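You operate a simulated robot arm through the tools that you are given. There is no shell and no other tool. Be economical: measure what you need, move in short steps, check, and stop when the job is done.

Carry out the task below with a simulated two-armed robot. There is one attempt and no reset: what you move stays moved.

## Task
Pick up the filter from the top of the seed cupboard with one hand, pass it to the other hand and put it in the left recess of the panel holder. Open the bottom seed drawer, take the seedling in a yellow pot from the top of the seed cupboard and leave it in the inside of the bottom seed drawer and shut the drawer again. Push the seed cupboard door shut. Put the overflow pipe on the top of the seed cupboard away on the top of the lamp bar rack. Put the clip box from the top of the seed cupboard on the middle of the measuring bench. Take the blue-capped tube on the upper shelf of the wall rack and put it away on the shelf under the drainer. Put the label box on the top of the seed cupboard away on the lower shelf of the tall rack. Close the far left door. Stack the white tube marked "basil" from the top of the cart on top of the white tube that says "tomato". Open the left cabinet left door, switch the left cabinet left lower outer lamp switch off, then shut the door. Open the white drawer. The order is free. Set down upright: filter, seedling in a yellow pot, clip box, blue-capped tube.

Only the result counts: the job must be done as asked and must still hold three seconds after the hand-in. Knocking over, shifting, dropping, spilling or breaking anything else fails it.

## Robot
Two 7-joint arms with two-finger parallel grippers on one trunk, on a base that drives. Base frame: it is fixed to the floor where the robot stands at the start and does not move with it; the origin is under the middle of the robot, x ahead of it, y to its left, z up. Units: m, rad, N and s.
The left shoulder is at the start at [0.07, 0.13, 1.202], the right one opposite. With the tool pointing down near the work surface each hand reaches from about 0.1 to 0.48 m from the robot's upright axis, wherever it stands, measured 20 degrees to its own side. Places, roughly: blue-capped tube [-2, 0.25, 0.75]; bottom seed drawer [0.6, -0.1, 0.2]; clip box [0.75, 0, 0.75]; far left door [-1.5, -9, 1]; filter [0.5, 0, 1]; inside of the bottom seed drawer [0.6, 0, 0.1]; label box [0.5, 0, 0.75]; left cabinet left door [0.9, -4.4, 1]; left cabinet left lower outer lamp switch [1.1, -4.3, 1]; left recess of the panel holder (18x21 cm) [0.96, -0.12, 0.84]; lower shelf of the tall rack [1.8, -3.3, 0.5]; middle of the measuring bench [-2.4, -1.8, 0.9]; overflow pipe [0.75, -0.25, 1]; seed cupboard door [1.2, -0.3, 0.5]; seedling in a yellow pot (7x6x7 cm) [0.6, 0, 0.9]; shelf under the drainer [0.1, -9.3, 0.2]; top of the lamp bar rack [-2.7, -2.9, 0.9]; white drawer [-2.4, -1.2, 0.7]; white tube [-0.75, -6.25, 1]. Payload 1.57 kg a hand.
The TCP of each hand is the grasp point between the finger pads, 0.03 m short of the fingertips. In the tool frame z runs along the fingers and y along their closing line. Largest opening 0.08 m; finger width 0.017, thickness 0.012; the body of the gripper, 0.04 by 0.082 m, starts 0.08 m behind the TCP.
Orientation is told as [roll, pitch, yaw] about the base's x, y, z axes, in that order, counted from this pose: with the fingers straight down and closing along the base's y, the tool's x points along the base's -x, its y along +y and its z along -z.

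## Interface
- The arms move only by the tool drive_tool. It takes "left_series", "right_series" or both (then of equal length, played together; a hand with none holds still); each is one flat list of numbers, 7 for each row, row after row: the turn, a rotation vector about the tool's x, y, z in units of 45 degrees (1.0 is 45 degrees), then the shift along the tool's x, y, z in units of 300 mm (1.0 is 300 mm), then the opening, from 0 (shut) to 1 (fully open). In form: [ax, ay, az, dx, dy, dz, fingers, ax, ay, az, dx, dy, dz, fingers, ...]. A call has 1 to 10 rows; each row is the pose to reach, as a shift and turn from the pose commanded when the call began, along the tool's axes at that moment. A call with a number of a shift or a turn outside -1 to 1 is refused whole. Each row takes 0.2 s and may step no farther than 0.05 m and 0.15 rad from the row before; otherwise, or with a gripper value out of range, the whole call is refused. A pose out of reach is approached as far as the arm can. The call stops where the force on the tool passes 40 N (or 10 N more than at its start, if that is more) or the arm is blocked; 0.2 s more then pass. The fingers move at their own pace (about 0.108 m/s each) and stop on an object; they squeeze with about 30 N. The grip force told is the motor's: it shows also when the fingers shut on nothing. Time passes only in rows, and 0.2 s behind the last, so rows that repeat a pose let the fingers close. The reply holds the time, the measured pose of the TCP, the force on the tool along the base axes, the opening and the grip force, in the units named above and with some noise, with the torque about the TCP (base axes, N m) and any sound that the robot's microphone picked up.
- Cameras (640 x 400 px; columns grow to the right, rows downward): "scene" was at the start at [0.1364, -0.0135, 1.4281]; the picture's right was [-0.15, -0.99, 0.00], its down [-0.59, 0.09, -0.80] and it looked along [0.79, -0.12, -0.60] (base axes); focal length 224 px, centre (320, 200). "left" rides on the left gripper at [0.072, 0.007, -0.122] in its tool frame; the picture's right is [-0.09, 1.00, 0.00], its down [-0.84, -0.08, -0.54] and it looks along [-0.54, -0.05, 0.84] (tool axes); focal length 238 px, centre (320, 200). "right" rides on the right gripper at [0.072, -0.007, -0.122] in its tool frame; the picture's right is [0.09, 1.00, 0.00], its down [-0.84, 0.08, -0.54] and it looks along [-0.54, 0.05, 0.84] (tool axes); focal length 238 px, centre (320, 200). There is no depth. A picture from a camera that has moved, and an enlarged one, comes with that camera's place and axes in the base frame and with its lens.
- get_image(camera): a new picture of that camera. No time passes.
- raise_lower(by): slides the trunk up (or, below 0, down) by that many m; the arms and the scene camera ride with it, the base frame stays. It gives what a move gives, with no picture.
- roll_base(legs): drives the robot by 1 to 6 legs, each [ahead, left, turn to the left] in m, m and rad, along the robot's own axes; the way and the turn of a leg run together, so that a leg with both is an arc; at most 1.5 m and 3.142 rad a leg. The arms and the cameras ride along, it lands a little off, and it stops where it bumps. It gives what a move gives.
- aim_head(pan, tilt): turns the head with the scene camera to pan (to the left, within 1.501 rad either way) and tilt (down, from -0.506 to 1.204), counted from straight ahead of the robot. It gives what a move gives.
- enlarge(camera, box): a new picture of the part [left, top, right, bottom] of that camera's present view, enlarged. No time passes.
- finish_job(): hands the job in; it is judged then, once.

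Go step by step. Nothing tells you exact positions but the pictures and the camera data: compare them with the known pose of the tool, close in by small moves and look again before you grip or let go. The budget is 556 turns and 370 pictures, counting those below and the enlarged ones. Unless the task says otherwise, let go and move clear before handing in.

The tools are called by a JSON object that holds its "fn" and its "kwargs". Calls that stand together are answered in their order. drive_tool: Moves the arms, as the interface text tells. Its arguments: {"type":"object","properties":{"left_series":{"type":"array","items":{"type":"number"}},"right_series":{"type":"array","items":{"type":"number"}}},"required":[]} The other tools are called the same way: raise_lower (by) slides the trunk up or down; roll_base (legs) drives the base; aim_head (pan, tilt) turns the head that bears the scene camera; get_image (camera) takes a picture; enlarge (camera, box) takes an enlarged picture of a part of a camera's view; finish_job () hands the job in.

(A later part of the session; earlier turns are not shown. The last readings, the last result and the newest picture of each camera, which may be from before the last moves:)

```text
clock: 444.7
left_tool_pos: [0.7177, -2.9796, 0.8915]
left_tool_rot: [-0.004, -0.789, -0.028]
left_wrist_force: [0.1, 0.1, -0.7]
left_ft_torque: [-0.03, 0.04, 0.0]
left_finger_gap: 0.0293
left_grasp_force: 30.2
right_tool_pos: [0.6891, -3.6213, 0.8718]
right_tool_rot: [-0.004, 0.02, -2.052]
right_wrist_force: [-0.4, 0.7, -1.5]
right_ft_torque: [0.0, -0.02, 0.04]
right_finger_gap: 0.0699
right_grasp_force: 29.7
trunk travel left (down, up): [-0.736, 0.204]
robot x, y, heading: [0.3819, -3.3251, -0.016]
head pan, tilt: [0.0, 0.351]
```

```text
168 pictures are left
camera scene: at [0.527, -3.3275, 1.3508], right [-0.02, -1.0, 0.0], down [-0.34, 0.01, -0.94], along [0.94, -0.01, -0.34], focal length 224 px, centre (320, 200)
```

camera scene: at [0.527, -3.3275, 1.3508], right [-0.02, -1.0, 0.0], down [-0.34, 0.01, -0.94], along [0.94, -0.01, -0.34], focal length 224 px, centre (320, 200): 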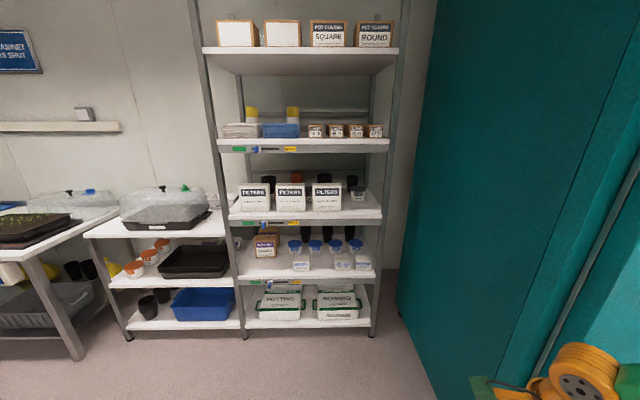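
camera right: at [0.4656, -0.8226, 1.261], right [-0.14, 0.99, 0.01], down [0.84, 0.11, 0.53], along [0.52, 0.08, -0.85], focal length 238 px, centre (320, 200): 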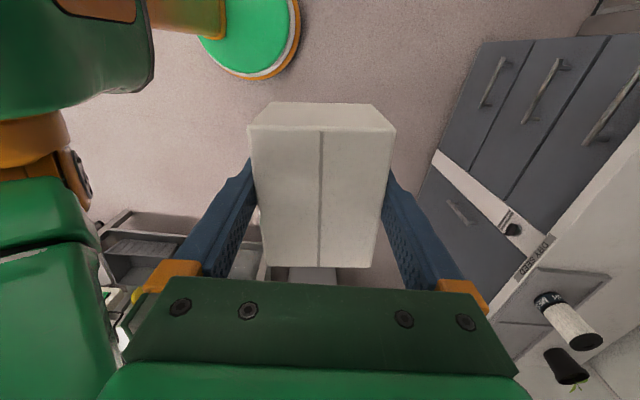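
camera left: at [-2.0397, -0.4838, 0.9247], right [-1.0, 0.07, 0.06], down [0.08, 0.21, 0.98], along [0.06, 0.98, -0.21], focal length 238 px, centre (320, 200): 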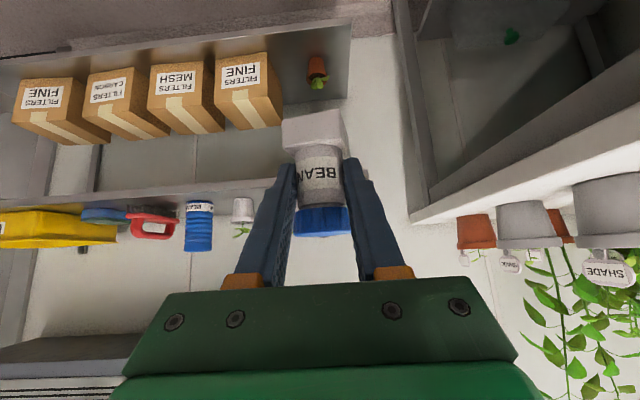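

Now turn left 0.5 rad, lower, and go to a staging point in front of the slot.

{"fn": "roll_base", "kwargs": {"legs": [[0, 0, 0.515]]}}

{"fn": "raise_lower", "kwargs": {"by": -0.32}}

{"fn": "roll_base", "kwargs": {"legs": [[0.62, -0.24, 0]]}}

{"fn": "aim_head", "kwargs": {"pan": -0.6, "tilt": 0.5}}

{"fn": "get_image", "kwargs": {"camera": "scene"}}

{"fn": "get_image", "kwargs": {"camera": "right"}}

```text
clock: 446.5
left_tool_pos: [0.511, -2.859, 0.8903]
left_tool_rot: [-0.002, -0.788, 0.478]
left_wrist_force: [-0.9, -0.4, -0.7]
left_ft_torque: [-0.01, 0.02, -0.02]
left_finger_gap: 0.0292
left_grasp_force: 30.5
right_tool_pos: [0.7955, -3.433, 0.8732]
right_tool_rot: [-0.005, 0.021, -1.544]
right_wrist_force: [0.0, 0.8, -0.7]
right_ft_torque: [0.0, -0.01, -0.01]
right_finger_gap: 0.07
right_grasp_force: 30.0
trunk travel left (down, up): [-0.736, 0.204]
robot x, y, heading: [0.3836, -3.3216, 0.492]
head pan, tilt: [0.0, 0.351]
```

```text
clock: 449.7
left_tool_pos: [0.5101, -2.8599, 0.5702]
left_tool_rot: [-0.004, -0.786, 0.478]
left_wrist_force: [0.0, -0.7, -0.4]
left_ft_torque: [0.0, 0.01, 0.01]
left_finger_gap: 0.0293
left_grasp_force: 30.1
right_tool_pos: [0.793, -3.4325, 0.5534]
right_tool_rot: [-0.004, 0.02, -1.545]
right_wrist_force: [0.3, 0.2, -1.5]
right_ft_torque: [0.04, -0.02, 0.01]
right_finger_gap: 0.0698
right_grasp_force: 30.3
trunk travel left (down, up): [-0.416, 0.524]
robot x, y, heading: [0.385, -3.3247, 0.496]
head pan, tilt: [0.0, 0.351]
```

```text
clock: 453.4
left_tool_pos: [1.1647, -2.787, 0.5704]
left_tool_rot: [-0.003, -0.788, 0.473]
left_wrist_force: [0.0, 0.7, 0.0]
left_ft_torque: [0.01, 0.02, 0.01]
left_finger_gap: 0.0292
left_grasp_force: 30.4
right_tool_pos: [1.4455, -3.3635, 0.5525]
right_tool_rot: [-0.003, 0.021, -1.551]
right_wrist_force: [-0.1, -0.2, -0.7]
right_ft_torque: [0.0, 0.01, 0.04]
right_finger_gap: 0.0696
right_grasp_force: 29.9
trunk travel left (down, up): [-0.416, 0.524]
robot x, y, heading: [1.0379, -3.249, 0.483]
head pan, tilt: [0.0, 0.351]
```

```text
clock: 454.4
left_tool_pos: [1.1649, -2.7868, 0.5692]
left_tool_rot: [-0.003, -0.785, 0.476]
left_wrist_force: [0.5, 0.6, -0.8]
left_ft_torque: [-0.03, 0.01, -0.01]
left_finger_gap: 0.0293
left_grasp_force: 30.0
right_tool_pos: [1.4475, -3.363, 0.5531]
right_tool_rot: [-0.004, 0.02, -1.549]
right_wrist_force: [-1.1, 0.3, -1.4]
right_ft_torque: [0.01, 0.02, 0.0]
right_finger_gap: 0.0698
right_grasp_force: 29.8
trunk travel left (down, up): [-0.416, 0.524]
robot x, y, heading: [1.0366, -3.2464, 0.484]
head pan, tilt: [-0.6, 0.499]
```

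```text
167 pictures are left
camera scene: at [1.1716, -3.2377, 1.0171], right [-0.11, -0.99, 0.0], down [-0.48, 0.05, -0.88], along [0.87, -0.1, -0.48], focal length 224 px, centre (320, 200)
```

scene: 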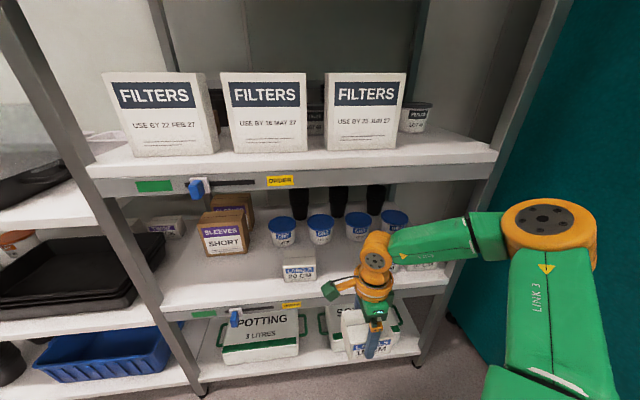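

```text
166 pictures are left
camera right: at [1.4377, -3.2933, 0.6767], right [0.99, 0.11, 0.0], down [0.1, -0.84, 0.53], along [0.06, -0.52, -0.85], focal length 238 px, centre (320, 200)
```

right: 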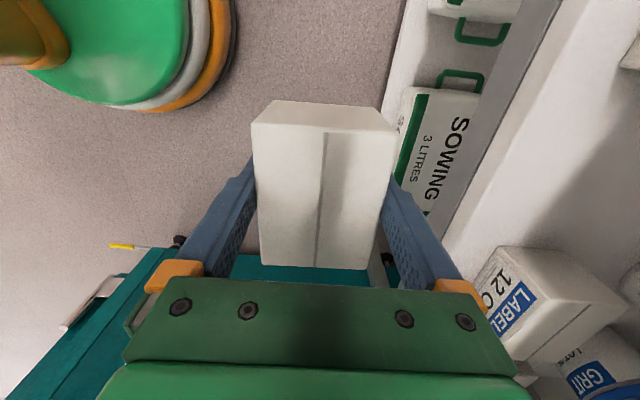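

{"fn": "roll_base", "kwargs": {"legs": [[0.1, -0.043, 0.005]]}}

{"fn": "get_image", "kwargs": {"camera": "scene"}}

{"fn": "get_image", "kwargs": {"camera": "right"}}

```text
clock: 455.5
left_tool_pos: [1.2698, -2.777, 0.5692]
left_tool_rot: [-0.005, -0.788, 0.48]
left_wrist_force: [0.8, 0.2, 0.3]
left_ft_torque: [0.04, -0.01, 0.0]
left_finger_gap: 0.0292
left_grasp_force: 29.7
right_tool_pos: [1.5539, -3.3523, 0.5539]
right_tool_rot: [-0.004, 0.02, -1.543]
right_wrist_force: [0.1, -0.5, -1.2]
right_ft_torque: [0.02, 0.01, 0.01]
right_finger_gap: 0.0696
right_grasp_force: 29.7
trunk travel left (down, up): [-0.416, 0.524]
robot x, y, heading: [1.1441, -3.2405, 0.492]
head pan, tilt: [-0.6, 0.499]
```

```text
165 pictures are left
camera scene: at [1.2791, -3.229, 1.017], right [-0.11, -0.99, 0.0], down [-0.48, 0.05, -0.88], along [0.87, -0.1, -0.48], focal length 224 px, centre (320, 200)
```

scene: 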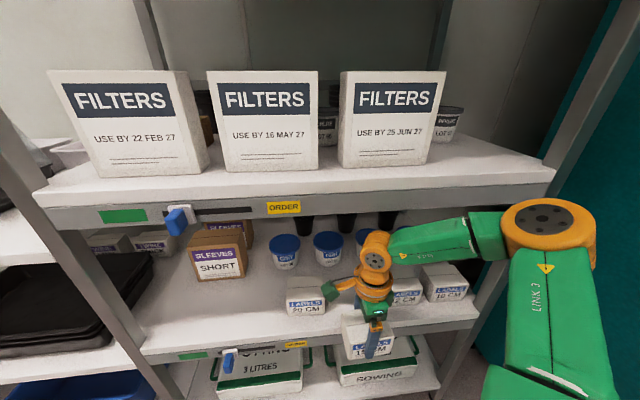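

```text
164 pictures are left
camera right: at [1.5453, -3.283, 0.6765], right [0.99, 0.12, 0.0], down [0.1, -0.84, 0.53], along [0.06, -0.52, -0.85], focal length 238 px, centre (320, 200)
```

right: 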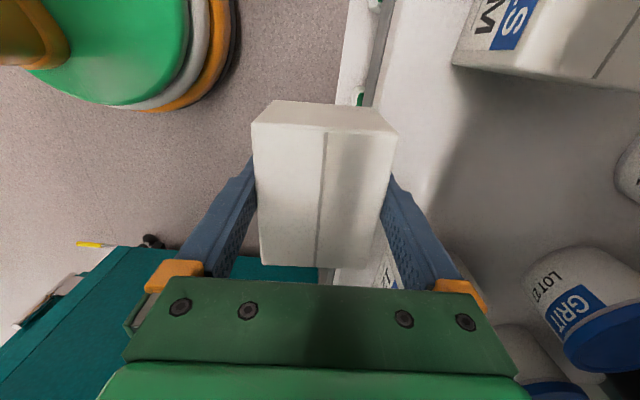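

{"fn": "roll_base", "kwargs": {"legs": [[0.088, -0.047, -0.003]]}}

{"fn": "get_image", "kwargs": {"camera": "scene"}}

{"fn": "get_image", "kwargs": {"camera": "right"}}

```text
clock: 456.6
left_tool_pos: [1.3269, -2.777, 0.5714]
left_tool_rot: [-0.017, -0.799, 0.482]
left_wrist_force: [-0.5, 0.1, -0.3]
left_ft_torque: [0.03, 0.03, 0.0]
left_finger_gap: 0.0291
left_grasp_force: 29.9
right_tool_pos: [1.5926, -3.3567, 0.5521]
right_tool_rot: [-0.032, 0.008, -1.541]
right_wrist_force: [-0.2, 0.1, -0.8]
right_ft_torque: [-0.01, 0.01, 0.03]
right_finger_gap: 0.0697
right_grasp_force: 30.2
trunk travel left (down, up): [-0.416, 0.524]
robot x, y, heading: [1.204, -3.2389, 0.485]
head pan, tilt: [-0.6, 0.499]
stopped in leg 1: the robot was blocked; the commanded pose is now the measured one
```

```text
163 pictures are left
camera scene: at [1.3254, -3.2264, 1.0201], right [-0.12, -0.99, 0.0], down [-0.46, 0.05, -0.89], along [0.88, -0.1, -0.46], focal length 224 px, centre (320, 200)
```

scene: 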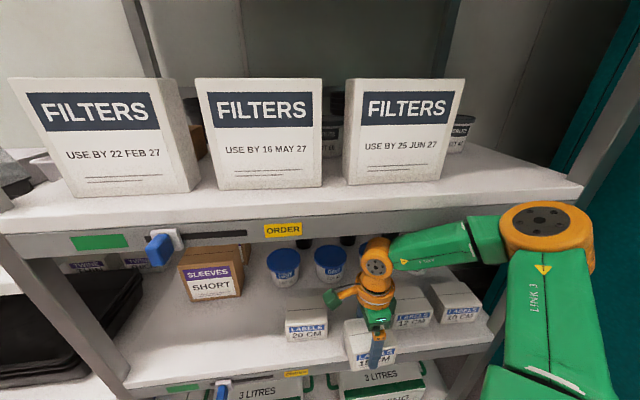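

```text
162 pictures are left
camera right: at [1.5877, -3.2855, 0.6746], right [0.99, 0.12, -0.03], down [0.12, -0.84, 0.53], along [0.04, -0.53, -0.84], focal length 238 px, centre (320, 200)
```

right: 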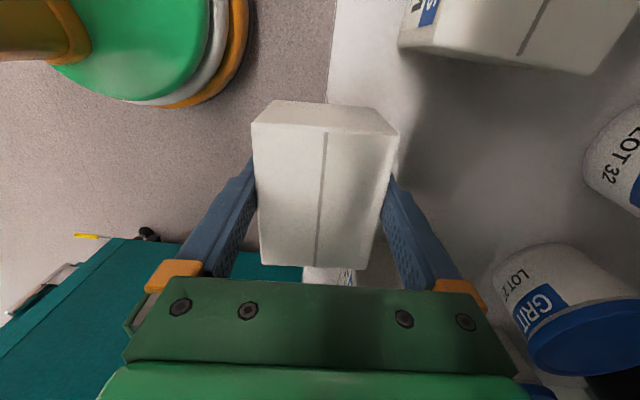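

The elbow touched the upper shelf's edge. I back out, lower the trunk 15 cm while raising the right hand by the same amount, so the elbow can slip under the upper shelf.

{"fn": "roll_base", "kwargs": {"legs": [[-0.13, 0.07, 0]]}}

{"fn": "drive_tool", "kwargs": {"right_series": [0, 0, 0, 0, 0, -0.12, 0, 0, 0, 0, 0, 0, -0.24, 0, 0, 0, 0, 0, 0, -0.36, 0, 0, 0, 0, 0, 0, -0.48, 0]}}

{"fn": "raise_lower", "kwargs": {"by": -0.145}}

{"fn": "get_image", "kwargs": {"camera": "scene"}}

{"fn": "get_image", "kwargs": {"camera": "right"}}

```text
clock: 458.0
left_tool_pos: [1.1865, -2.777, 0.5698]
left_tool_rot: [-0.004, -0.787, 0.472]
left_wrist_force: [-0.8, -0.8, -1.4]
left_ft_torque: [0.0, -0.01, -0.01]
left_finger_gap: 0.0292
left_grasp_force: 29.4
right_tool_pos: [1.4557, -3.3541, 0.5453]
right_tool_rot: [-0.043, 0.011, -1.543]
right_wrist_force: [-1.2, 0.5, -1.2]
right_ft_torque: [0.02, -0.06, 0.03]
right_finger_gap: 0.0695
right_grasp_force: 30.0
trunk travel left (down, up): [-0.416, 0.524]
robot x, y, heading: [1.064, -3.2414, 0.488]
head pan, tilt: [-0.6, 0.499]
```

```text
clock: 459.0
left_tool_pos: [1.1886, -2.7761, 0.5702]
left_tool_rot: [-0.003, -0.788, 0.474]
left_wrist_force: [-0.6, 0.1, -0.2]
left_ft_torque: [-0.01, -0.01, 0.0]
left_finger_gap: 0.0293
left_grasp_force: 29.8
right_tool_pos: [1.4642, -3.3562, 0.6887]
right_tool_rot: [-0.046, 0.011, -1.544]
right_wrist_force: [-0.1, 0.3, -0.1]
right_ft_torque: [0.02, 0.02, -0.02]
right_finger_gap: 0.0696
right_grasp_force: 30.0
trunk travel left (down, up): [-0.416, 0.524]
robot x, y, heading: [1.061, -3.235, 0.487]
head pan, tilt: [-0.6, 0.499]
```

```text
clock: 460.7
left_tool_pos: [1.1881, -2.7759, 0.4238]
left_tool_rot: [-0.004, -0.785, 0.473]
left_wrist_force: [0.1, 0.2, -0.4]
left_ft_torque: [0.02, 0.01, 0.0]
left_finger_gap: 0.0292
left_grasp_force: 30.4
right_tool_pos: [1.4652, -3.3572, 0.5429]
right_tool_rot: [-0.046, 0.011, -1.544]
right_wrist_force: [-0.2, 0.0, -0.4]
right_ft_torque: [-0.03, 0.04, 0.0]
right_finger_gap: 0.0698
right_grasp_force: 30.0
trunk travel left (down, up): [-0.271, 0.669]
robot x, y, heading: [1.056, -3.2382, 0.483]
head pan, tilt: [-0.6, 0.499]
```

```text
161 pictures are left
camera scene: at [1.1945, -3.227, 0.8721], right [-0.12, -0.99, 0.0], down [-0.48, 0.06, -0.88], along [0.87, -0.1, -0.48], focal length 224 px, centre (320, 200)
```

scene: 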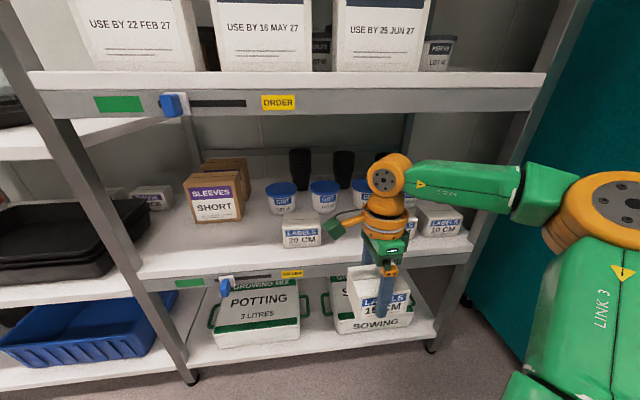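

```text
160 pictures are left
camera right: at [1.4612, -3.2859, 0.6659], right [0.99, 0.12, -0.04], down [0.12, -0.84, 0.53], along [0.03, -0.53, -0.85], focal length 238 px, centre (320, 200)
```

right: 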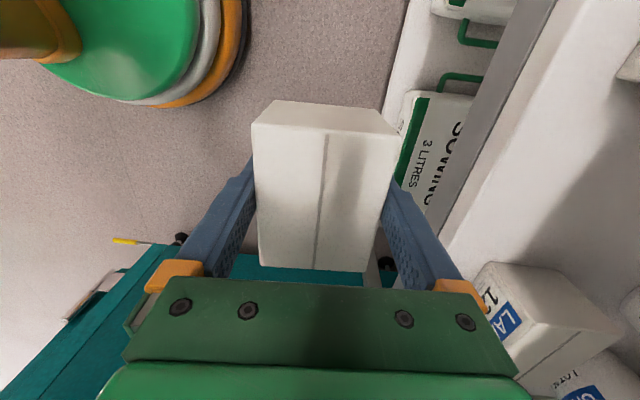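

{"fn": "drive_tool", "kwargs": {"right_series": [0, 0.059, 0, 0, 0, -0.02, 0]}}

{"fn": "roll_base", "kwargs": {"legs": [[0.106, -0.052, 0.003]]}}

{"fn": "get_image", "kwargs": {"camera": "right"}}

{"fn": "get_image", "kwargs": {"camera": "scene"}}

```text
clock: 461.1
left_tool_pos: [1.1884, -2.7757, 0.4246]
left_tool_rot: [-0.001, -0.788, 0.473]
left_wrist_force: [0.4, 0.0, -0.7]
left_ft_torque: [-0.01, 0.0, 0.01]
left_finger_gap: 0.0291
left_grasp_force: 29.9
right_tool_pos: [1.4654, -3.3569, 0.5492]
right_tool_rot: [-0.046, 0.056, -1.545]
right_wrist_force: [0.1, 0.1, -1.5]
right_ft_torque: [0.02, 0.02, 0.01]
right_finger_gap: 0.0694
right_grasp_force: 30.1
trunk travel left (down, up): [-0.271, 0.669]
robot x, y, heading: [1.0614, -3.2403, 0.484]
head pan, tilt: [-0.6, 0.499]
```

```text
clock: 462.3
left_tool_pos: [1.2883, -2.7724, 0.4254]
left_tool_rot: [-0.004, -0.79, 0.474]
left_wrist_force: [0.5, 0.1, -0.1]
left_ft_torque: [-0.04, 0.03, 0.01]
left_finger_gap: 0.0291
left_grasp_force: 30.0
right_tool_pos: [1.5593, -3.3512, 0.5471]
right_tool_rot: [-0.075, 0.058, -1.542]
right_wrist_force: [-6.9, 1.1, -1.3]
right_ft_torque: [0.03, 0.27, -0.27]
right_finger_gap: 0.0702
right_grasp_force: 29.7
trunk travel left (down, up): [-0.271, 0.669]
robot x, y, heading: [1.1591, -3.2367, 0.485]
head pan, tilt: [-0.6, 0.499]
stopped in leg 1: the force on the tool passed its limit at 66 N (the readings are from after the stop); the commanded pose is now the measured one
```

```text
159 pictures are left
camera right: at [1.5595, -3.287, 0.674], right [0.99, 0.13, -0.07], down [0.14, -0.86, 0.49], along [0.0, -0.49, -0.87], focal length 238 px, centre (320, 200)
```

right: 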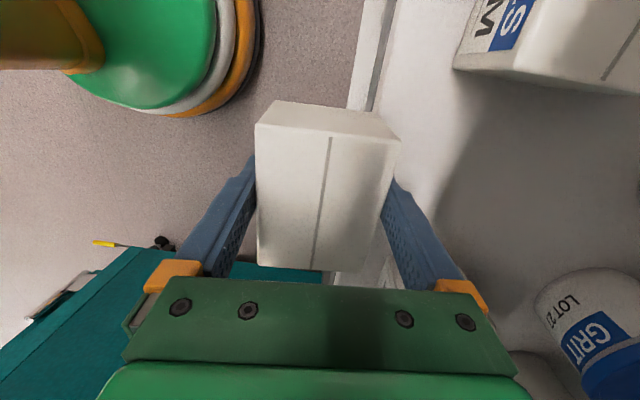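

```text
158 pictures are left
camera scene: at [1.2953, -3.2234, 0.8722], right [-0.11, -0.99, 0.0], down [-0.47, 0.05, -0.88], along [0.87, -0.1, -0.48], focal length 224 px, centre (320, 200)
```

scene: 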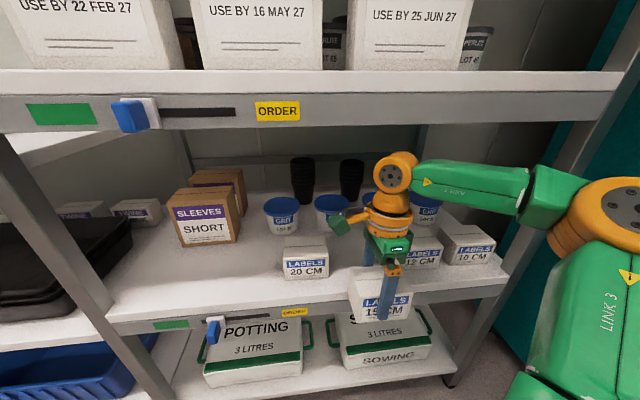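

The far fingertip/box met the shelf lip, so the shelf is higher than assumed. I back out, level the hand, raise 5 cm.

{"fn": "roll_base", "kwargs": {"legs": [[-0.06, 0.03, 0]]}}

{"fn": "drive_tool", "kwargs": {"right_series": [-0.095, -0.074, 0, 0, 0, -0.08, 0, -0.095, -0.074, 0, 0, 0, -0.16, 0]}}

{"fn": "get_image", "kwargs": {"camera": "right"}}

{"fn": "enlarge", "kwargs": {"camera": "scene", "box": [250, 150, 530, 380]}}

```text
clock: 463.3
left_tool_pos: [1.2211, -2.7738, 0.4253]
left_tool_rot: [-0.004, -0.789, 0.475]
left_wrist_force: [-0.2, -1.0, -0.3]
left_ft_torque: [-0.01, 0.02, 0.06]
left_finger_gap: 0.0292
left_grasp_force: 30.9
right_tool_pos: [1.4941, -3.3545, 0.5475]
right_tool_rot: [-0.074, 0.058, -1.538]
right_wrist_force: [0.8, -0.6, -0.8]
right_ft_torque: [0.04, 0.01, -0.02]
right_finger_gap: 0.0701
right_grasp_force: 30.0
trunk travel left (down, up): [-0.271, 0.669]
robot x, y, heading: [1.0907, -3.2375, 0.485]
head pan, tilt: [-0.6, 0.499]
```

```text
clock: 463.9
left_tool_pos: [1.223, -2.7734, 0.4247]
left_tool_rot: [-0.001, -0.788, 0.475]
left_wrist_force: [0.1, 0.8, -0.8]
left_ft_torque: [-0.02, 0.04, -0.01]
left_finger_gap: 0.0289
left_grasp_force: 30.3
right_tool_pos: [1.4974, -3.3554, 0.5959]
right_tool_rot: [0.003, -0.001, -1.537]
right_wrist_force: [0.6, 0.2, -1.1]
right_ft_torque: [0.01, -0.02, 0.0]
right_finger_gap: 0.07
right_grasp_force: 30.3
trunk travel left (down, up): [-0.271, 0.669]
robot x, y, heading: [1.0967, -3.2398, 0.49]
head pan, tilt: [-0.6, 0.499]
```

```text
157 pictures are left
camera right: at [1.4876, -3.2835, 0.7172], right [0.99, 0.13, 0.0], down [0.1, -0.83, 0.54], along [0.07, -0.54, -0.84], focal length 238 px, centre (320, 200)
```

right: 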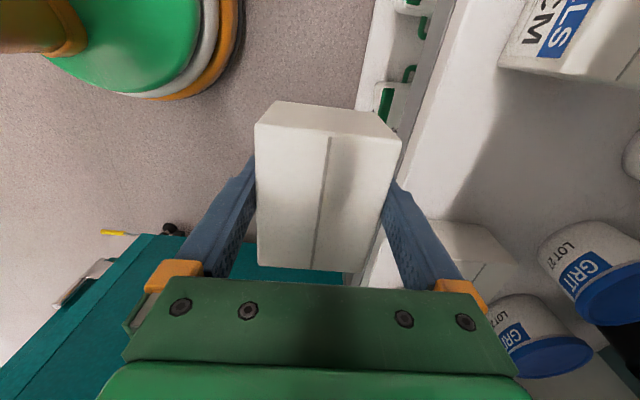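

```text
1.74 times, centred on (390, 265) of scene
camera zoom: at [1.2295, -3.2251, 0.872], right [-0.11, -0.99, 0.0], down [-0.48, 0.05, -0.88], along [0.87, -0.1, -0.48], focal length 390 px, centre (198, 87)
```

zoom: 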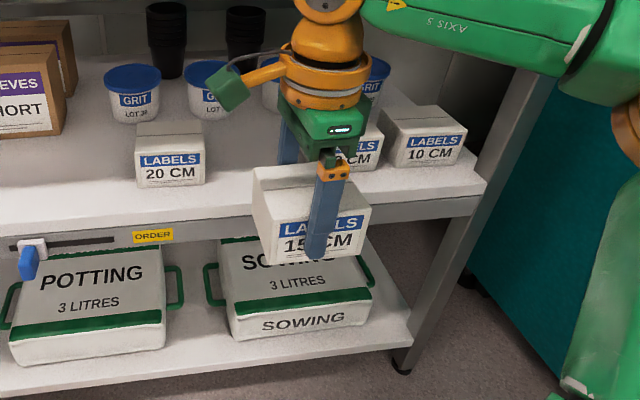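

{"fn": "raise_lower", "kwargs": {"by": -0.032}}

{"fn": "roll_base", "kwargs": {"legs": [[0.07, -0.037, 0]]}}

{"fn": "get_image", "kwargs": {"camera": "scene"}}

{"fn": "get_image", "kwargs": {"camera": "right"}}

```text
clock: 464.7
left_tool_pos: [1.2208, -2.7742, 0.3917]
left_tool_rot: [-0.002, -0.787, 0.476]
left_wrist_force: [0.6, -0.2, -0.7]
left_ft_torque: [0.0, 0.01, -0.01]
left_finger_gap: 0.0289
left_grasp_force: 29.9
right_tool_pos: [1.4988, -3.3549, 0.5629]
right_tool_rot: [0.001, -0.001, -1.537]
right_wrist_force: [-0.1, 0.6, -1.3]
right_ft_torque: [0.02, 0.03, 0.02]
right_finger_gap: 0.0699
right_grasp_force: 29.9
trunk travel left (down, up): [-0.239, 0.701]
robot x, y, heading: [1.0932, -3.2372, 0.488]
head pan, tilt: [-0.6, 0.499]
```

```text
clock: 465.7
left_tool_pos: [1.301, -2.7739, 0.3928]
left_tool_rot: [-0.001, -0.786, 0.475]
left_wrist_force: [0.0, 1.0, 0.1]
left_ft_torque: [-0.07, 0.02, 0.0]
left_finger_gap: 0.0295
left_grasp_force: 30.2
right_tool_pos: [1.5775, -3.3537, 0.5624]
right_tool_rot: [0.001, -0.002, -1.536]
right_wrist_force: [0.6, 0.6, -1.4]
right_ft_torque: [0.04, 0.0, 0.04]
right_finger_gap: 0.0698
right_grasp_force: 29.5
trunk travel left (down, up): [-0.239, 0.701]
robot x, y, heading: [1.1734, -3.2388, 0.492]
head pan, tilt: [-0.6, 0.499]
```

```text
155 pictures are left
camera scene: at [1.309, -3.2248, 0.84], right [-0.11, -0.99, 0.0], down [-0.48, 0.05, -0.88], along [0.87, -0.1, -0.48], focal length 224 px, centre (320, 200)
```

scene: 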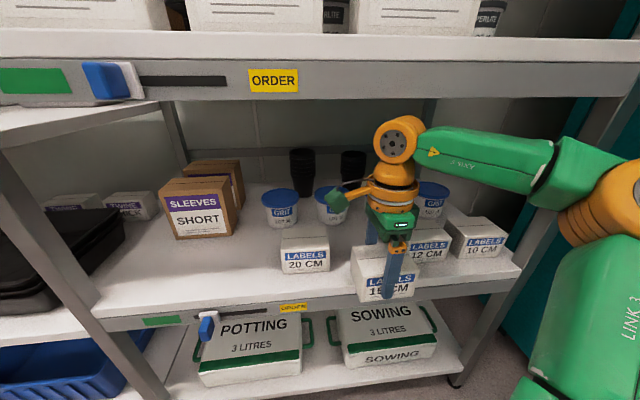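

```text
154 pictures are left
camera right: at [1.5672, -3.2831, 0.685], right [0.99, 0.13, 0.0], down [0.1, -0.83, 0.54], along [0.07, -0.54, -0.84], focal length 238 px, centre (320, 200)
```

right: 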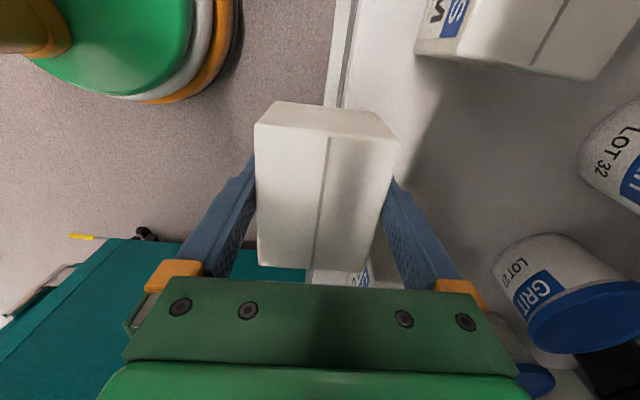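

{"fn": "roll_base", "kwargs": {"legs": [[0.057, -0.03, 0]]}}

{"fn": "get_image", "kwargs": {"camera": "scene"}}

{"fn": "get_image", "kwargs": {"camera": "right"}}

```text
clock: 466.7
left_tool_pos: [1.3645, -2.7737, 0.3922]
left_tool_rot: [-0.001, -0.788, 0.474]
left_wrist_force: [0.0, 0.8, 0.1]
left_ft_torque: [-0.01, 0.01, 0.02]
left_finger_gap: 0.0292
left_grasp_force: 30.4
right_tool_pos: [1.6413, -3.3546, 0.5628]
right_tool_rot: [0.002, -0.002, -1.537]
right_wrist_force: [0.7, 0.1, -0.6]
right_ft_torque: [-0.05, -0.02, -0.02]
right_finger_gap: 0.07
right_grasp_force: 29.4
trunk travel left (down, up): [-0.239, 0.701]
robot x, y, heading: [1.2393, -3.2411, 0.485]
head pan, tilt: [-0.6, 0.499]
```

```text
153 pictures are left
camera scene: at [1.3729, -3.2249, 0.84], right [-0.11, -0.99, 0.0], down [-0.48, 0.05, -0.88], along [0.87, -0.1, -0.48], focal length 224 px, centre (320, 200)
```

scene: 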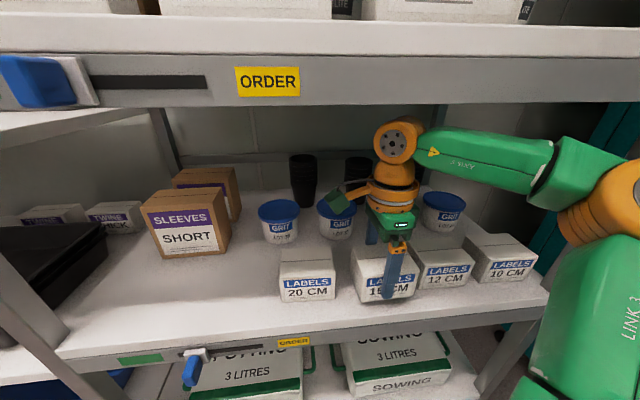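

```text
152 pictures are left
camera right: at [1.631, -3.2834, 0.6849], right [0.99, 0.13, 0.0], down [0.1, -0.83, 0.54], along [0.07, -0.54, -0.84], focal length 238 px, centre (320, 200)
```

right: 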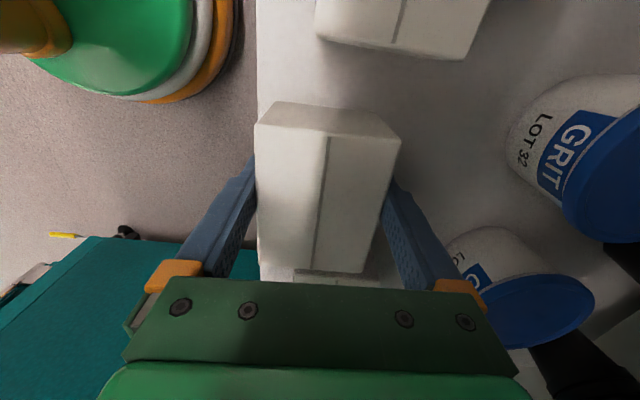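

{"fn": "roll_base", "kwargs": {"legs": [[0.024, -0.012, 0]]}}

{"fn": "raise_lower", "kwargs": {"by": -0.012}}

```text
clock: 467.5
left_tool_pos: [1.3922, -2.7737, 0.3931]
left_tool_rot: [-0.001, -0.787, 0.475]
left_wrist_force: [1.2, 0.1, -1.2]
left_ft_torque: [0.0, 0.01, -0.02]
left_finger_gap: 0.0293
left_grasp_force: 30.3
right_tool_pos: [1.669, -3.3539, 0.5632]
right_tool_rot: [0.003, -0.001, -1.539]
right_wrist_force: [0.1, 0.0, -0.7]
right_ft_torque: [-0.01, 0.03, -0.02]
right_finger_gap: 0.0698
right_grasp_force: 30.2
trunk travel left (down, up): [-0.239, 0.701]
robot x, y, heading: [1.265, -3.2377, 0.486]
head pan, tilt: [-0.6, 0.499]
```

```text
clock: 468.1
left_tool_pos: [1.3923, -2.7726, 0.3813]
left_tool_rot: [-0.001, -0.786, 0.473]
left_wrist_force: [-0.1, 0.0, 0.1]
left_ft_torque: [-0.01, 0.04, 0.01]
left_finger_gap: 0.0292
left_grasp_force: 30.0
right_tool_pos: [1.6669, -3.3537, 0.5507]
right_tool_rot: [0.002, -0.003, -1.539]
right_wrist_force: [0.0, 0.0, -1.1]
right_ft_torque: [-0.02, 0.0, -0.02]
right_finger_gap: 0.0695
right_grasp_force: 30.3
trunk travel left (down, up): [-0.227, 0.713]
robot x, y, heading: [1.2673, -3.2384, 0.489]
head pan, tilt: [-0.6, 0.499]
```

{"fn": "raise_lower", "kwargs": {"by": -0.008}}

```text
clock: 468.7
left_tool_pos: [1.3907, -2.7727, 0.3742]
left_tool_rot: [-0.006, -0.79, 0.475]
left_wrist_force: [1.1, -1.2, -1.3]
left_ft_torque: [-0.01, 0.01, -0.03]
left_finger_gap: 0.0294
left_grasp_force: 30.2
right_tool_pos: [1.6671, -3.3543, 0.5465]
right_tool_rot: [0.011, 0.0, -1.538]
right_wrist_force: [10.4, -3.6, 29.9]
right_ft_torque: [0.06, 0.46, -0.11]
right_finger_gap: 0.07
right_grasp_force: 30.7
trunk travel left (down, up): [-0.219, 0.721]
robot x, y, heading: [1.2669, -3.2371, 0.489]
head pan, tilt: [-0.6, 0.499]
```

Contact. Open and rise slightly, then back out.

{"fn": "drive_tool", "kwargs": {"right_series": [0, 0, 0, 0, 0, -0.005, 0.5, 0, 0, 0, 0, 0, -0.005, 1, 0, 0, 0, 0, 0, -0.005, 1]}}

{"fn": "get_image", "kwargs": {"camera": "right"}}

```text
clock: 469.5
left_tool_pos: [1.3915, -2.7727, 0.3739]
left_tool_rot: [-0.002, -0.787, 0.474]
left_wrist_force: [-0.7, 0.3, -0.9]
left_ft_torque: [-0.01, -0.03, -0.02]
left_finger_gap: 0.0292
left_grasp_force: 29.6
right_tool_pos: [1.6672, -3.3551, 0.5457]
right_tool_rot: [0.001, -0.002, -1.537]
right_wrist_force: [0.4, 0.3, -0.9]
right_ft_torque: [0.0, 0.01, 0.0]
right_finger_gap: 0.0801
right_grasp_force: 0.0
trunk travel left (down, up): [-0.219, 0.721]
robot x, y, heading: [1.2676, -3.2357, 0.488]
head pan, tilt: [-0.6, 0.499]
```

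```text
151 pictures are left
camera right: at [1.6577, -3.2824, 0.6667], right [0.99, 0.13, 0.0], down [0.1, -0.83, 0.54], along [0.07, -0.54, -0.84], focal length 238 px, centre (320, 200)
```

right: 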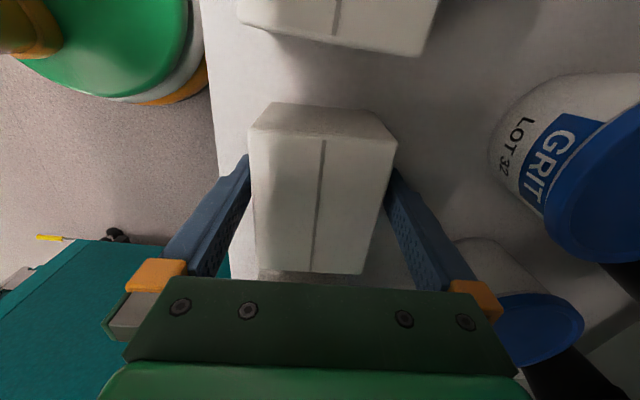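

I tilt the hand back out over the box (far finger rising first) since headroom under the upper shelf is small.

{"fn": "drive_tool", "kwargs": {"right_series": [0, 0, 0, 0, 0, -0.034, 1, -0.178, 0, 0, 0, -0.003, -0.041, 1, -0.333, 0, 0, 0, -0.0167, -0.048, 1, -0.444, 0, 0, 0, -0.027, -0.054, 1, -0.556, 0, 0, 0, -0.038, -0.068, 1, -0.667, 0, 0, 0, -0.058, -0.088, 1, -0.778, 0, 0, 0, -0.08, -0.114, 1, -0.889, 0, 0, 0, -0.117, -0.141, 1]}}

{"fn": "get_image", "kwargs": {"camera": "scene"}}

{"fn": "get_image", "kwargs": {"camera": "right"}}

```text
clock: 471.3
left_tool_pos: [1.3916, -2.7731, 0.373]
left_tool_rot: [0.0, -0.788, 0.476]
left_wrist_force: [0.2, -0.3, -1.3]
left_ft_torque: [0.0, 0.03, 0.02]
left_finger_gap: 0.0291
left_grasp_force: 30.8
right_tool_pos: [1.6321, -3.3567, 0.5889]
right_tool_rot: [0.702, -0.001, -1.538]
right_wrist_force: [0.5, -0.9, -0.5]
right_ft_torque: [0.0, 0.01, 0.0]
right_finger_gap: 0.0799
right_grasp_force: 0.0
trunk travel left (down, up): [-0.219, 0.721]
robot x, y, heading: [1.2629, -3.2396, 0.487]
head pan, tilt: [-0.6, 0.499]
```

```text
150 pictures are left
camera scene: at [1.3995, -3.2243, 0.8201], right [-0.11, -0.99, 0.0], down [-0.48, 0.05, -0.88], along [0.87, -0.1, -0.48], focal length 224 px, centre (320, 200)
```

scene: 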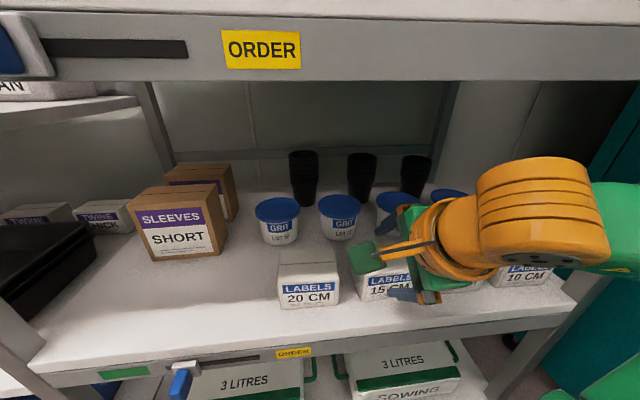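

```text
149 pictures are left
camera right: at [1.5454, -3.2871, 0.6773], right [0.76, 0.12, 0.64], down [-0.26, -0.85, 0.46], along [0.6, -0.52, -0.61], focal length 238 px, centre (320, 200)
```

right: 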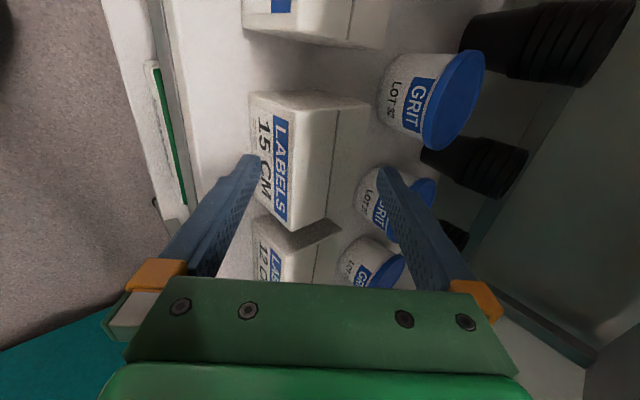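

{"fn": "roll_base", "kwargs": {"legs": [[-0.3, 0.16, 0]]}}

{"fn": "get_image", "kwargs": {"camera": "scene"}}

```text
clock: 473.5
left_tool_pos: [1.0549, -2.7702, 0.3727]
left_tool_rot: [-0.003, -0.788, 0.478]
left_wrist_force: [-0.4, 0.1, -0.9]
left_ft_torque: [-0.01, -0.01, -0.01]
left_finger_gap: 0.0293
left_grasp_force: 29.9
right_tool_pos: [1.2961, -3.3519, 0.5879]
right_tool_rot: [0.7, -0.002, -1.536]
right_wrist_force: [0.4, 0.0, 0.7]
right_ft_torque: [0.0, 0.01, 0.01]
right_finger_gap: 0.08
right_grasp_force: 0.0
trunk travel left (down, up): [-0.219, 0.721]
robot x, y, heading: [0.9306, -3.2336, 0.492]
head pan, tilt: [-0.6, 0.499]
```

```text
148 pictures are left
camera scene: at [1.0635, -3.2206, 0.8201], right [-0.11, -0.99, 0.0], down [-0.48, 0.05, -0.88], along [0.87, -0.1, -0.48], focal length 224 px, centre (320, 200)
```

scene: 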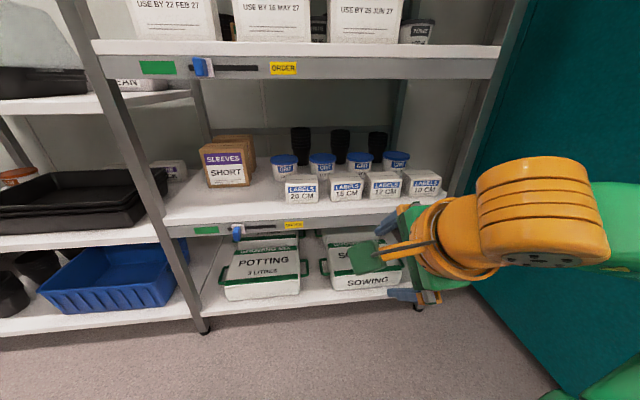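

Label box is in its slot. Now level the right hand, back into the corridor and look toward -y.

{"fn": "drive_tool", "kwargs": {"right_series": [0.15, 0, 0, 0, 0, 0, 1, 0.3, 0, 0, 0, 0, 0, 1, 0.45, 0, 0, 0, 0, 0, 1, 0.6, 0, 0, 0, 0, 0, 1, 0.75, 0, 0, 0, 0, 0, 1, 0.89, 0, 0, 0, 0, 0, 1]}}

{"fn": "drive_tool", "kwargs": {"right_series": [0, 0, -0.16, 0, 0, 0, 1, 0, 0, -0.32, 0, 0, 0, 1, 0, 0, -0.48, 0, 0, 0, 1, 0, 0, -0.64, 0, 0, 0, 1, 0, 0, -0.8, 0, 0, 0, 1, 0, 0, -0.96, 0, 0, 0, 1]}}

{"fn": "drive_tool", "kwargs": {"right_series": [0, 0, -0.16, 0, 0, 0, 1, 0, 0, -0.32, 0, 0, 0, 1, 0, 0, -0.48, 0, 0, 0, 1, 0, 0, -0.64, 0, 0, 0, 1, 0, 0, -0.8, 0, 0, 0, 1, 0, 0, -0.96, 0, 0, 0, 1]}}

{"fn": "raise_lower", "kwargs": {"by": 0.4}}

{"fn": "roll_base", "kwargs": {"legs": [[-1.0, 0, 0], [0, 0, -2.06]]}}

{"fn": "aim_head", "kwargs": {"pan": 0, "tilt": 0.25}}

{"fn": "get_image", "kwargs": {"camera": "scene"}}

```text
clock: 474.9
left_tool_pos: [1.0557, -2.7681, 0.3733]
left_tool_rot: [-0.001, -0.787, 0.475]
left_wrist_force: [-0.5, 0.2, -0.8]
left_ft_torque: [-0.02, 0.01, 0.0]
left_finger_gap: 0.029
left_grasp_force: 29.9
right_tool_pos: [1.2958, -3.3512, 0.5875]
right_tool_rot: [0.0, -0.003, -1.536]
right_wrist_force: [-0.4, 0.7, -0.2]
right_ft_torque: [-0.04, -0.01, -0.01]
right_finger_gap: 0.0799
right_grasp_force: 0.1
trunk travel left (down, up): [-0.219, 0.721]
robot x, y, heading: [0.927, -3.2338, 0.487]
head pan, tilt: [-0.6, 0.499]
```

```text
clock: 476.3
left_tool_pos: [1.0555, -2.7696, 0.3735]
left_tool_rot: [-0.002, -0.788, 0.475]
left_wrist_force: [0.7, 0.0, -0.5]
left_ft_torque: [0.02, 0.0, 0.03]
left_finger_gap: 0.0294
left_grasp_force: 29.9
right_tool_pos: [1.2962, -3.3521, 0.5877]
right_tool_rot: [0.0, -0.002, -0.78]
right_wrist_force: [0.4, 0.0, 0.6]
right_ft_torque: [-0.04, 0.01, -0.01]
right_finger_gap: 0.0799
right_grasp_force: 0.1
trunk travel left (down, up): [-0.219, 0.721]
robot x, y, heading: [0.9303, -3.2301, 0.484]
head pan, tilt: [-0.6, 0.499]
```

```text
clock: 477.7
left_tool_pos: [1.0552, -2.7699, 0.3736]
left_tool_rot: [-0.001, -0.786, 0.475]
left_wrist_force: [-0.5, 0.4, -0.7]
left_ft_torque: [0.03, 0.01, 0.03]
left_finger_gap: 0.0292
left_grasp_force: 29.5
right_tool_pos: [1.2961, -3.3523, 0.5886]
right_tool_rot: [0.001, -0.002, -0.025]
right_wrist_force: [0.4, 0.1, 1.1]
right_ft_torque: [-0.03, -0.01, -0.03]
right_finger_gap: 0.0802
right_grasp_force: 0.0
trunk travel left (down, up): [-0.219, 0.721]
robot x, y, heading: [0.9269, -3.2338, 0.489]
head pan, tilt: [-0.6, 0.499]
```

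```text
clock: 481.5
left_tool_pos: [1.0554, -2.7694, 0.7724]
left_tool_rot: [-0.003, -0.787, 0.474]
left_wrist_force: [0.4, 1.0, 0.9]
left_ft_torque: [-0.01, 0.02, -0.01]
left_finger_gap: 0.0294
left_grasp_force: 30.1
right_tool_pos: [1.2969, -3.3516, 0.9884]
right_tool_rot: [0.0, -0.002, -0.028]
right_wrist_force: [0.0, 0.4, 0.7]
right_ft_torque: [-0.01, -0.02, -0.01]
right_finger_gap: 0.0799
right_grasp_force: 0.0
trunk travel left (down, up): [-0.619, 0.321]
robot x, y, heading: [0.9304, -3.2353, 0.484]
head pan, tilt: [-0.6, 0.499]
```

```text
clock: 491.6
left_tool_pos: [0.396, -4.0337, 0.7721]
left_tool_rot: [-0.001, -0.786, -1.587]
left_wrist_force: [0.4, -0.6, -0.5]
left_ft_torque: [0.0, -0.01, 0.01]
left_finger_gap: 0.0292
left_grasp_force: 29.9
right_tool_pos: [-0.2315, -3.9713, 0.9879]
right_tool_rot: [-0.001, 0.0, -2.095]
right_wrist_force: [-0.4, 0.0, 0.3]
right_ft_torque: [0.0, -0.01, -0.01]
right_finger_gap: 0.08
right_grasp_force: 0.1
trunk travel left (down, up): [-0.619, 0.321]
robot x, y, heading: [0.0447, -3.6995, -1.576]
head pan, tilt: [-0.6, 0.499]
```

```text
clock: 492.6
left_tool_pos: [0.396, -4.0345, 0.7736]
left_tool_rot: [-0.001, -0.788, -1.587]
left_wrist_force: [-0.4, 0.1, -1.5]
left_ft_torque: [-0.01, 0.0, 0.01]
left_finger_gap: 0.0291
left_grasp_force: 29.7
right_tool_pos: [-0.2318, -3.971, 0.9876]
right_tool_rot: [-0.002, -0.002, -2.093]
right_wrist_force: [-0.1, -0.3, -0.3]
right_ft_torque: [-0.01, 0.0, 0.01]
right_finger_gap: 0.0797
right_grasp_force: 0.1
trunk travel left (down, up): [-0.619, 0.321]
robot x, y, heading: [0.0441, -3.7041, -1.576]
head pan, tilt: [0.0, 0.25]
```

```text
147 pictures are left
camera scene: at [0.0469, -3.8467, 1.2432], right [-1.0, 0.01, 0.0], down [0.0, 0.25, -0.97], along [0.0, -0.97, -0.25], focal length 224 px, centre (320, 200)
```

scene: 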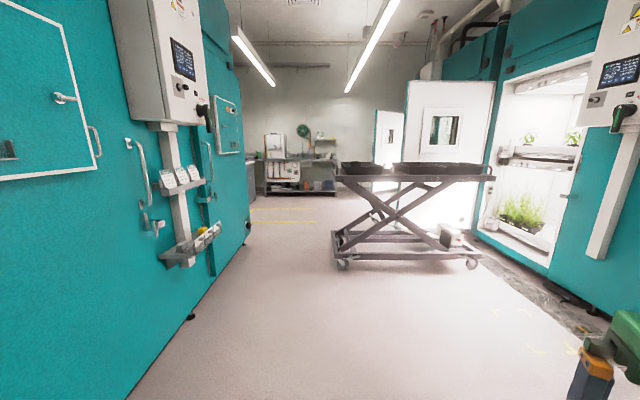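

{"fn": "enlarge", "kwargs": {"camera": "scene", "box": [0, 0, 260, 280]}}

{"fn": "enlarge", "kwargs": {"camera": "scene", "box": [240, 90, 500, 280]}}

```text
1.43 times, centred on (130, 140) of scene
camera zoom: at [0.0469, -3.8467, 1.2432], right [-1.0, 0.01, 0.0], down [0.0, 0.25, -0.97], along [0.0, -0.97, -0.25], focal length 321 px, centre (591, 286)
```

zoom: 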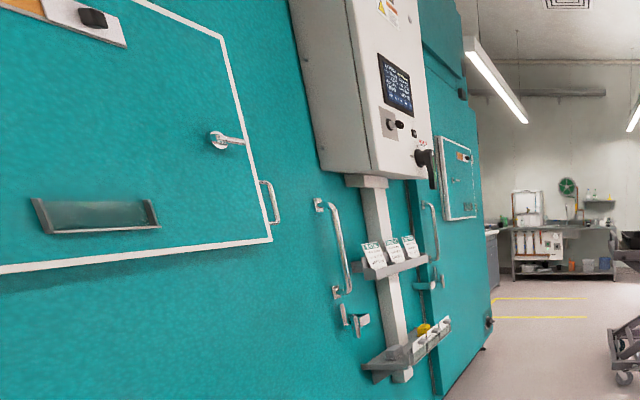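

```text
2.11 times, centred on (370, 185) of scene
camera zoom: at [0.0469, -3.8467, 1.2432], right [-1.0, 0.01, 0.0], down [0.0, 0.25, -0.97], along [0.0, -0.97, -0.25], focal length 472 px, centre (215, 232)
```

zoom: 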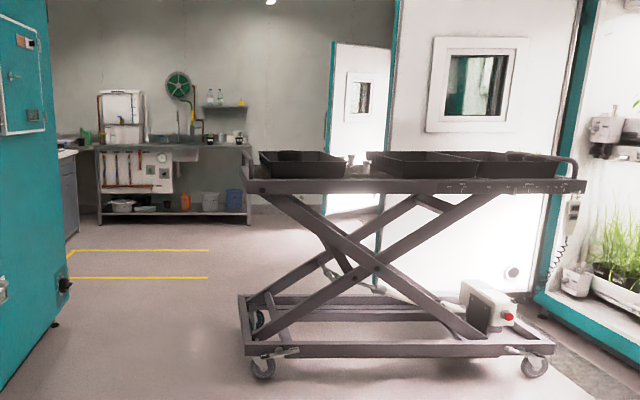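

I can see the left cabinet, the cart and the sink bench at the far end. I'll deliver the tube first: raise the trunk for clearance and drive down the corridor at x≈0.2.

{"fn": "raise_lower", "kwargs": {"by": 0.3}}

{"fn": "roll_base", "kwargs": {"legs": [[0, 0.16, 0.005], [1.2, 0, 0], [1.2, 0, 0]]}}

{"fn": "get_image", "kwargs": {"camera": "scene"}}

```text
clock: 495.6
left_tool_pos: [0.3962, -4.0342, 1.0729]
left_tool_rot: [-0.003, -0.787, -1.588]
left_wrist_force: [-0.3, 0.1, 0.4]
left_ft_torque: [0.01, 0.01, -0.01]
left_finger_gap: 0.029
left_grasp_force: 29.4
right_tool_pos: [-0.2305, -3.9697, 1.2882]
right_tool_rot: [-0.002, -0.001, -2.094]
right_wrist_force: [-0.1, -0.1, 0.1]
right_ft_torque: [0.0, -0.01, -0.02]
right_finger_gap: 0.0796
right_grasp_force: 0.1
trunk travel left (down, up): [-0.919, 0.021]
robot x, y, heading: [0.0489, -3.7057, -1.577]
head pan, tilt: [0.0, 0.25]
```

```text
clock: 508.4
left_tool_pos: [0.5705, -6.4223, 1.073]
left_tool_rot: [-0.003, -0.788, -1.585]
left_wrist_force: [-0.3, 0.2, 0.3]
left_ft_torque: [-0.01, -0.04, -0.02]
left_finger_gap: 0.0292
left_grasp_force: 29.5
right_tool_pos: [-0.0583, -6.3614, 1.288]
right_tool_rot: [-0.001, -0.001, -2.088]
right_wrist_force: [-0.4, 0.8, 0.3]
right_ft_torque: [-0.03, 0.03, 0.01]
right_finger_gap: 0.0805
right_grasp_force: 0.1
trunk travel left (down, up): [-0.919, 0.021]
robot x, y, heading: [0.2205, -6.0924, -1.575]
head pan, tilt: [0.0, 0.25]
```

```text
144 pictures are left
camera scene: at [0.2196, -6.2357, 1.5433], right [-1.0, 0.0, 0.0], down [0.0, 0.25, -0.97], along [0.0, -0.97, -0.25], focal length 224 px, centre (320, 200)
```

scene: 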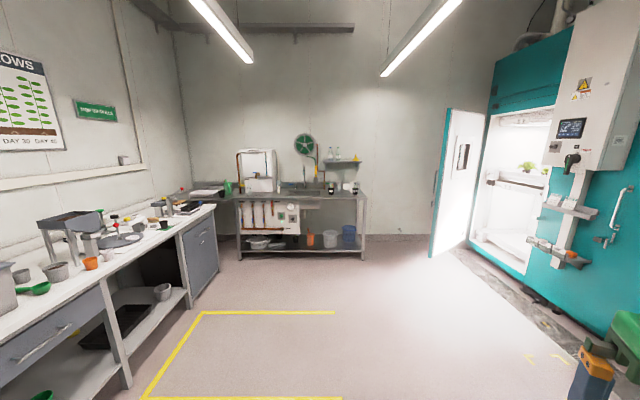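

{"fn": "enlarge", "kwargs": {"camera": "scene", "box": [200, 130, 500, 280]}}

{"fn": "roll_base", "kwargs": {"legs": [[1.3, 0, 0]]}}

{"fn": "raise_lower", "kwargs": {"by": -0.4}}

{"fn": "aim_head", "kwargs": {"pan": 0, "tilt": 0.4}}

{"fn": "get_image", "kwargs": {"camera": "scene"}}

```text
2.13 times, centred on (350, 205) of scene
camera zoom: at [0.2196, -6.2357, 1.5433], right [-1.0, 0.0, 0.0], down [0.0, 0.25, -0.97], along [0.0, -0.97, -0.25], focal length 479 px, centre (256, 189)
```

zoom: 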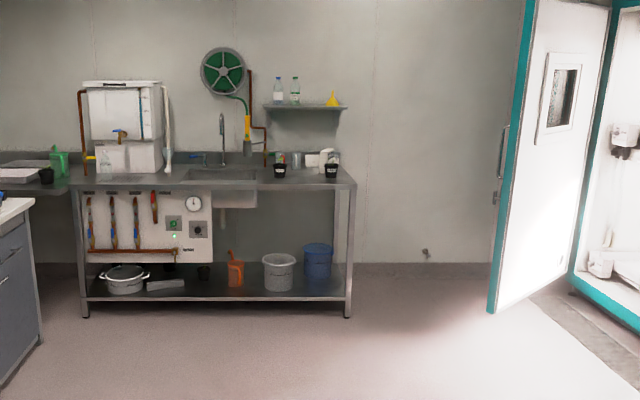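

```text
clock: 515.0
left_tool_pos: [0.5865, -7.7244, 1.0732]
left_tool_rot: [-0.004, -0.789, -1.567]
left_wrist_force: [0.1, 0.0, -0.8]
left_ft_torque: [0.0, 0.0, -0.02]
left_finger_gap: 0.0292
left_grasp_force: 30.0
right_tool_pos: [-0.0418, -7.6755, 1.2894]
right_tool_rot: [0.0, -0.001, -2.07]
right_wrist_force: [-0.2, 1.3, -0.2]
right_ft_torque: [0.0, 0.02, 0.0]
right_finger_gap: 0.0797
right_grasp_force: 0.0
trunk travel left (down, up): [-0.919, 0.021]
robot x, y, heading: [0.2294, -7.3995, -1.552]
head pan, tilt: [0.0, 0.25]
```

```text
clock: 518.8
left_tool_pos: [0.5849, -7.7242, 0.6734]
left_tool_rot: [-0.002, -0.787, -1.568]
left_wrist_force: [-0.2, 0.8, -0.2]
left_ft_torque: [0.02, 0.0, -0.03]
left_finger_gap: 0.0292
left_grasp_force: 30.1
right_tool_pos: [-0.0416, -7.6747, 0.8888]
right_tool_rot: [-0.002, -0.003, -2.07]
right_wrist_force: [0.5, -0.1, 0.9]
right_ft_torque: [-0.01, -0.02, 0.01]
right_finger_gap: 0.0803
right_grasp_force: 0.0
trunk travel left (down, up): [-0.519, 0.421]
robot x, y, heading: [0.2322, -7.4028, -1.548]
head pan, tilt: [0.0, 0.25]
```

```text
clock: 519.5
left_tool_pos: [0.5858, -7.7253, 0.6732]
left_tool_rot: [-0.002, -0.787, -1.567]
left_wrist_force: [0.4, 0.3, -0.2]
left_ft_torque: [0.04, 0.02, -0.01]
left_finger_gap: 0.029
left_grasp_force: 30.2
right_tool_pos: [-0.042, -7.6748, 0.8888]
right_tool_rot: [-0.001, -0.001, -2.07]
right_wrist_force: [-0.9, -0.4, 0.2]
right_ft_torque: [0.0, -0.01, -0.05]
right_finger_gap: 0.0802
right_grasp_force: 0.0
trunk travel left (down, up): [-0.519, 0.421]
robot x, y, heading: [0.2269, -7.4026, -1.554]
head pan, tilt: [0.0, 0.4]
```

```text
142 pictures are left
camera scene: at [0.233, -7.5446, 1.1293], right [-1.0, -0.02, 0.0], down [-0.01, 0.39, -0.92], along [0.02, -0.92, -0.39], focal length 224 px, centre (320, 200)
```

scene: 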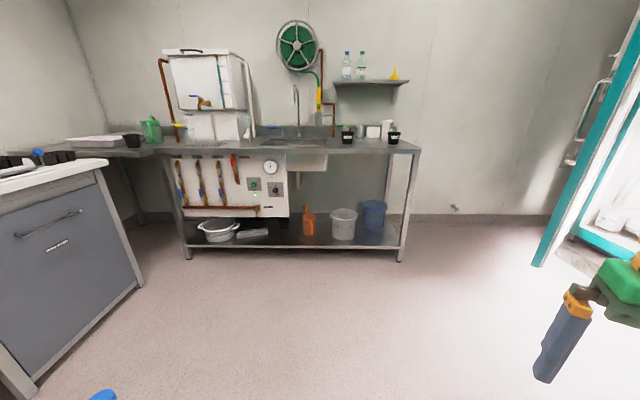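

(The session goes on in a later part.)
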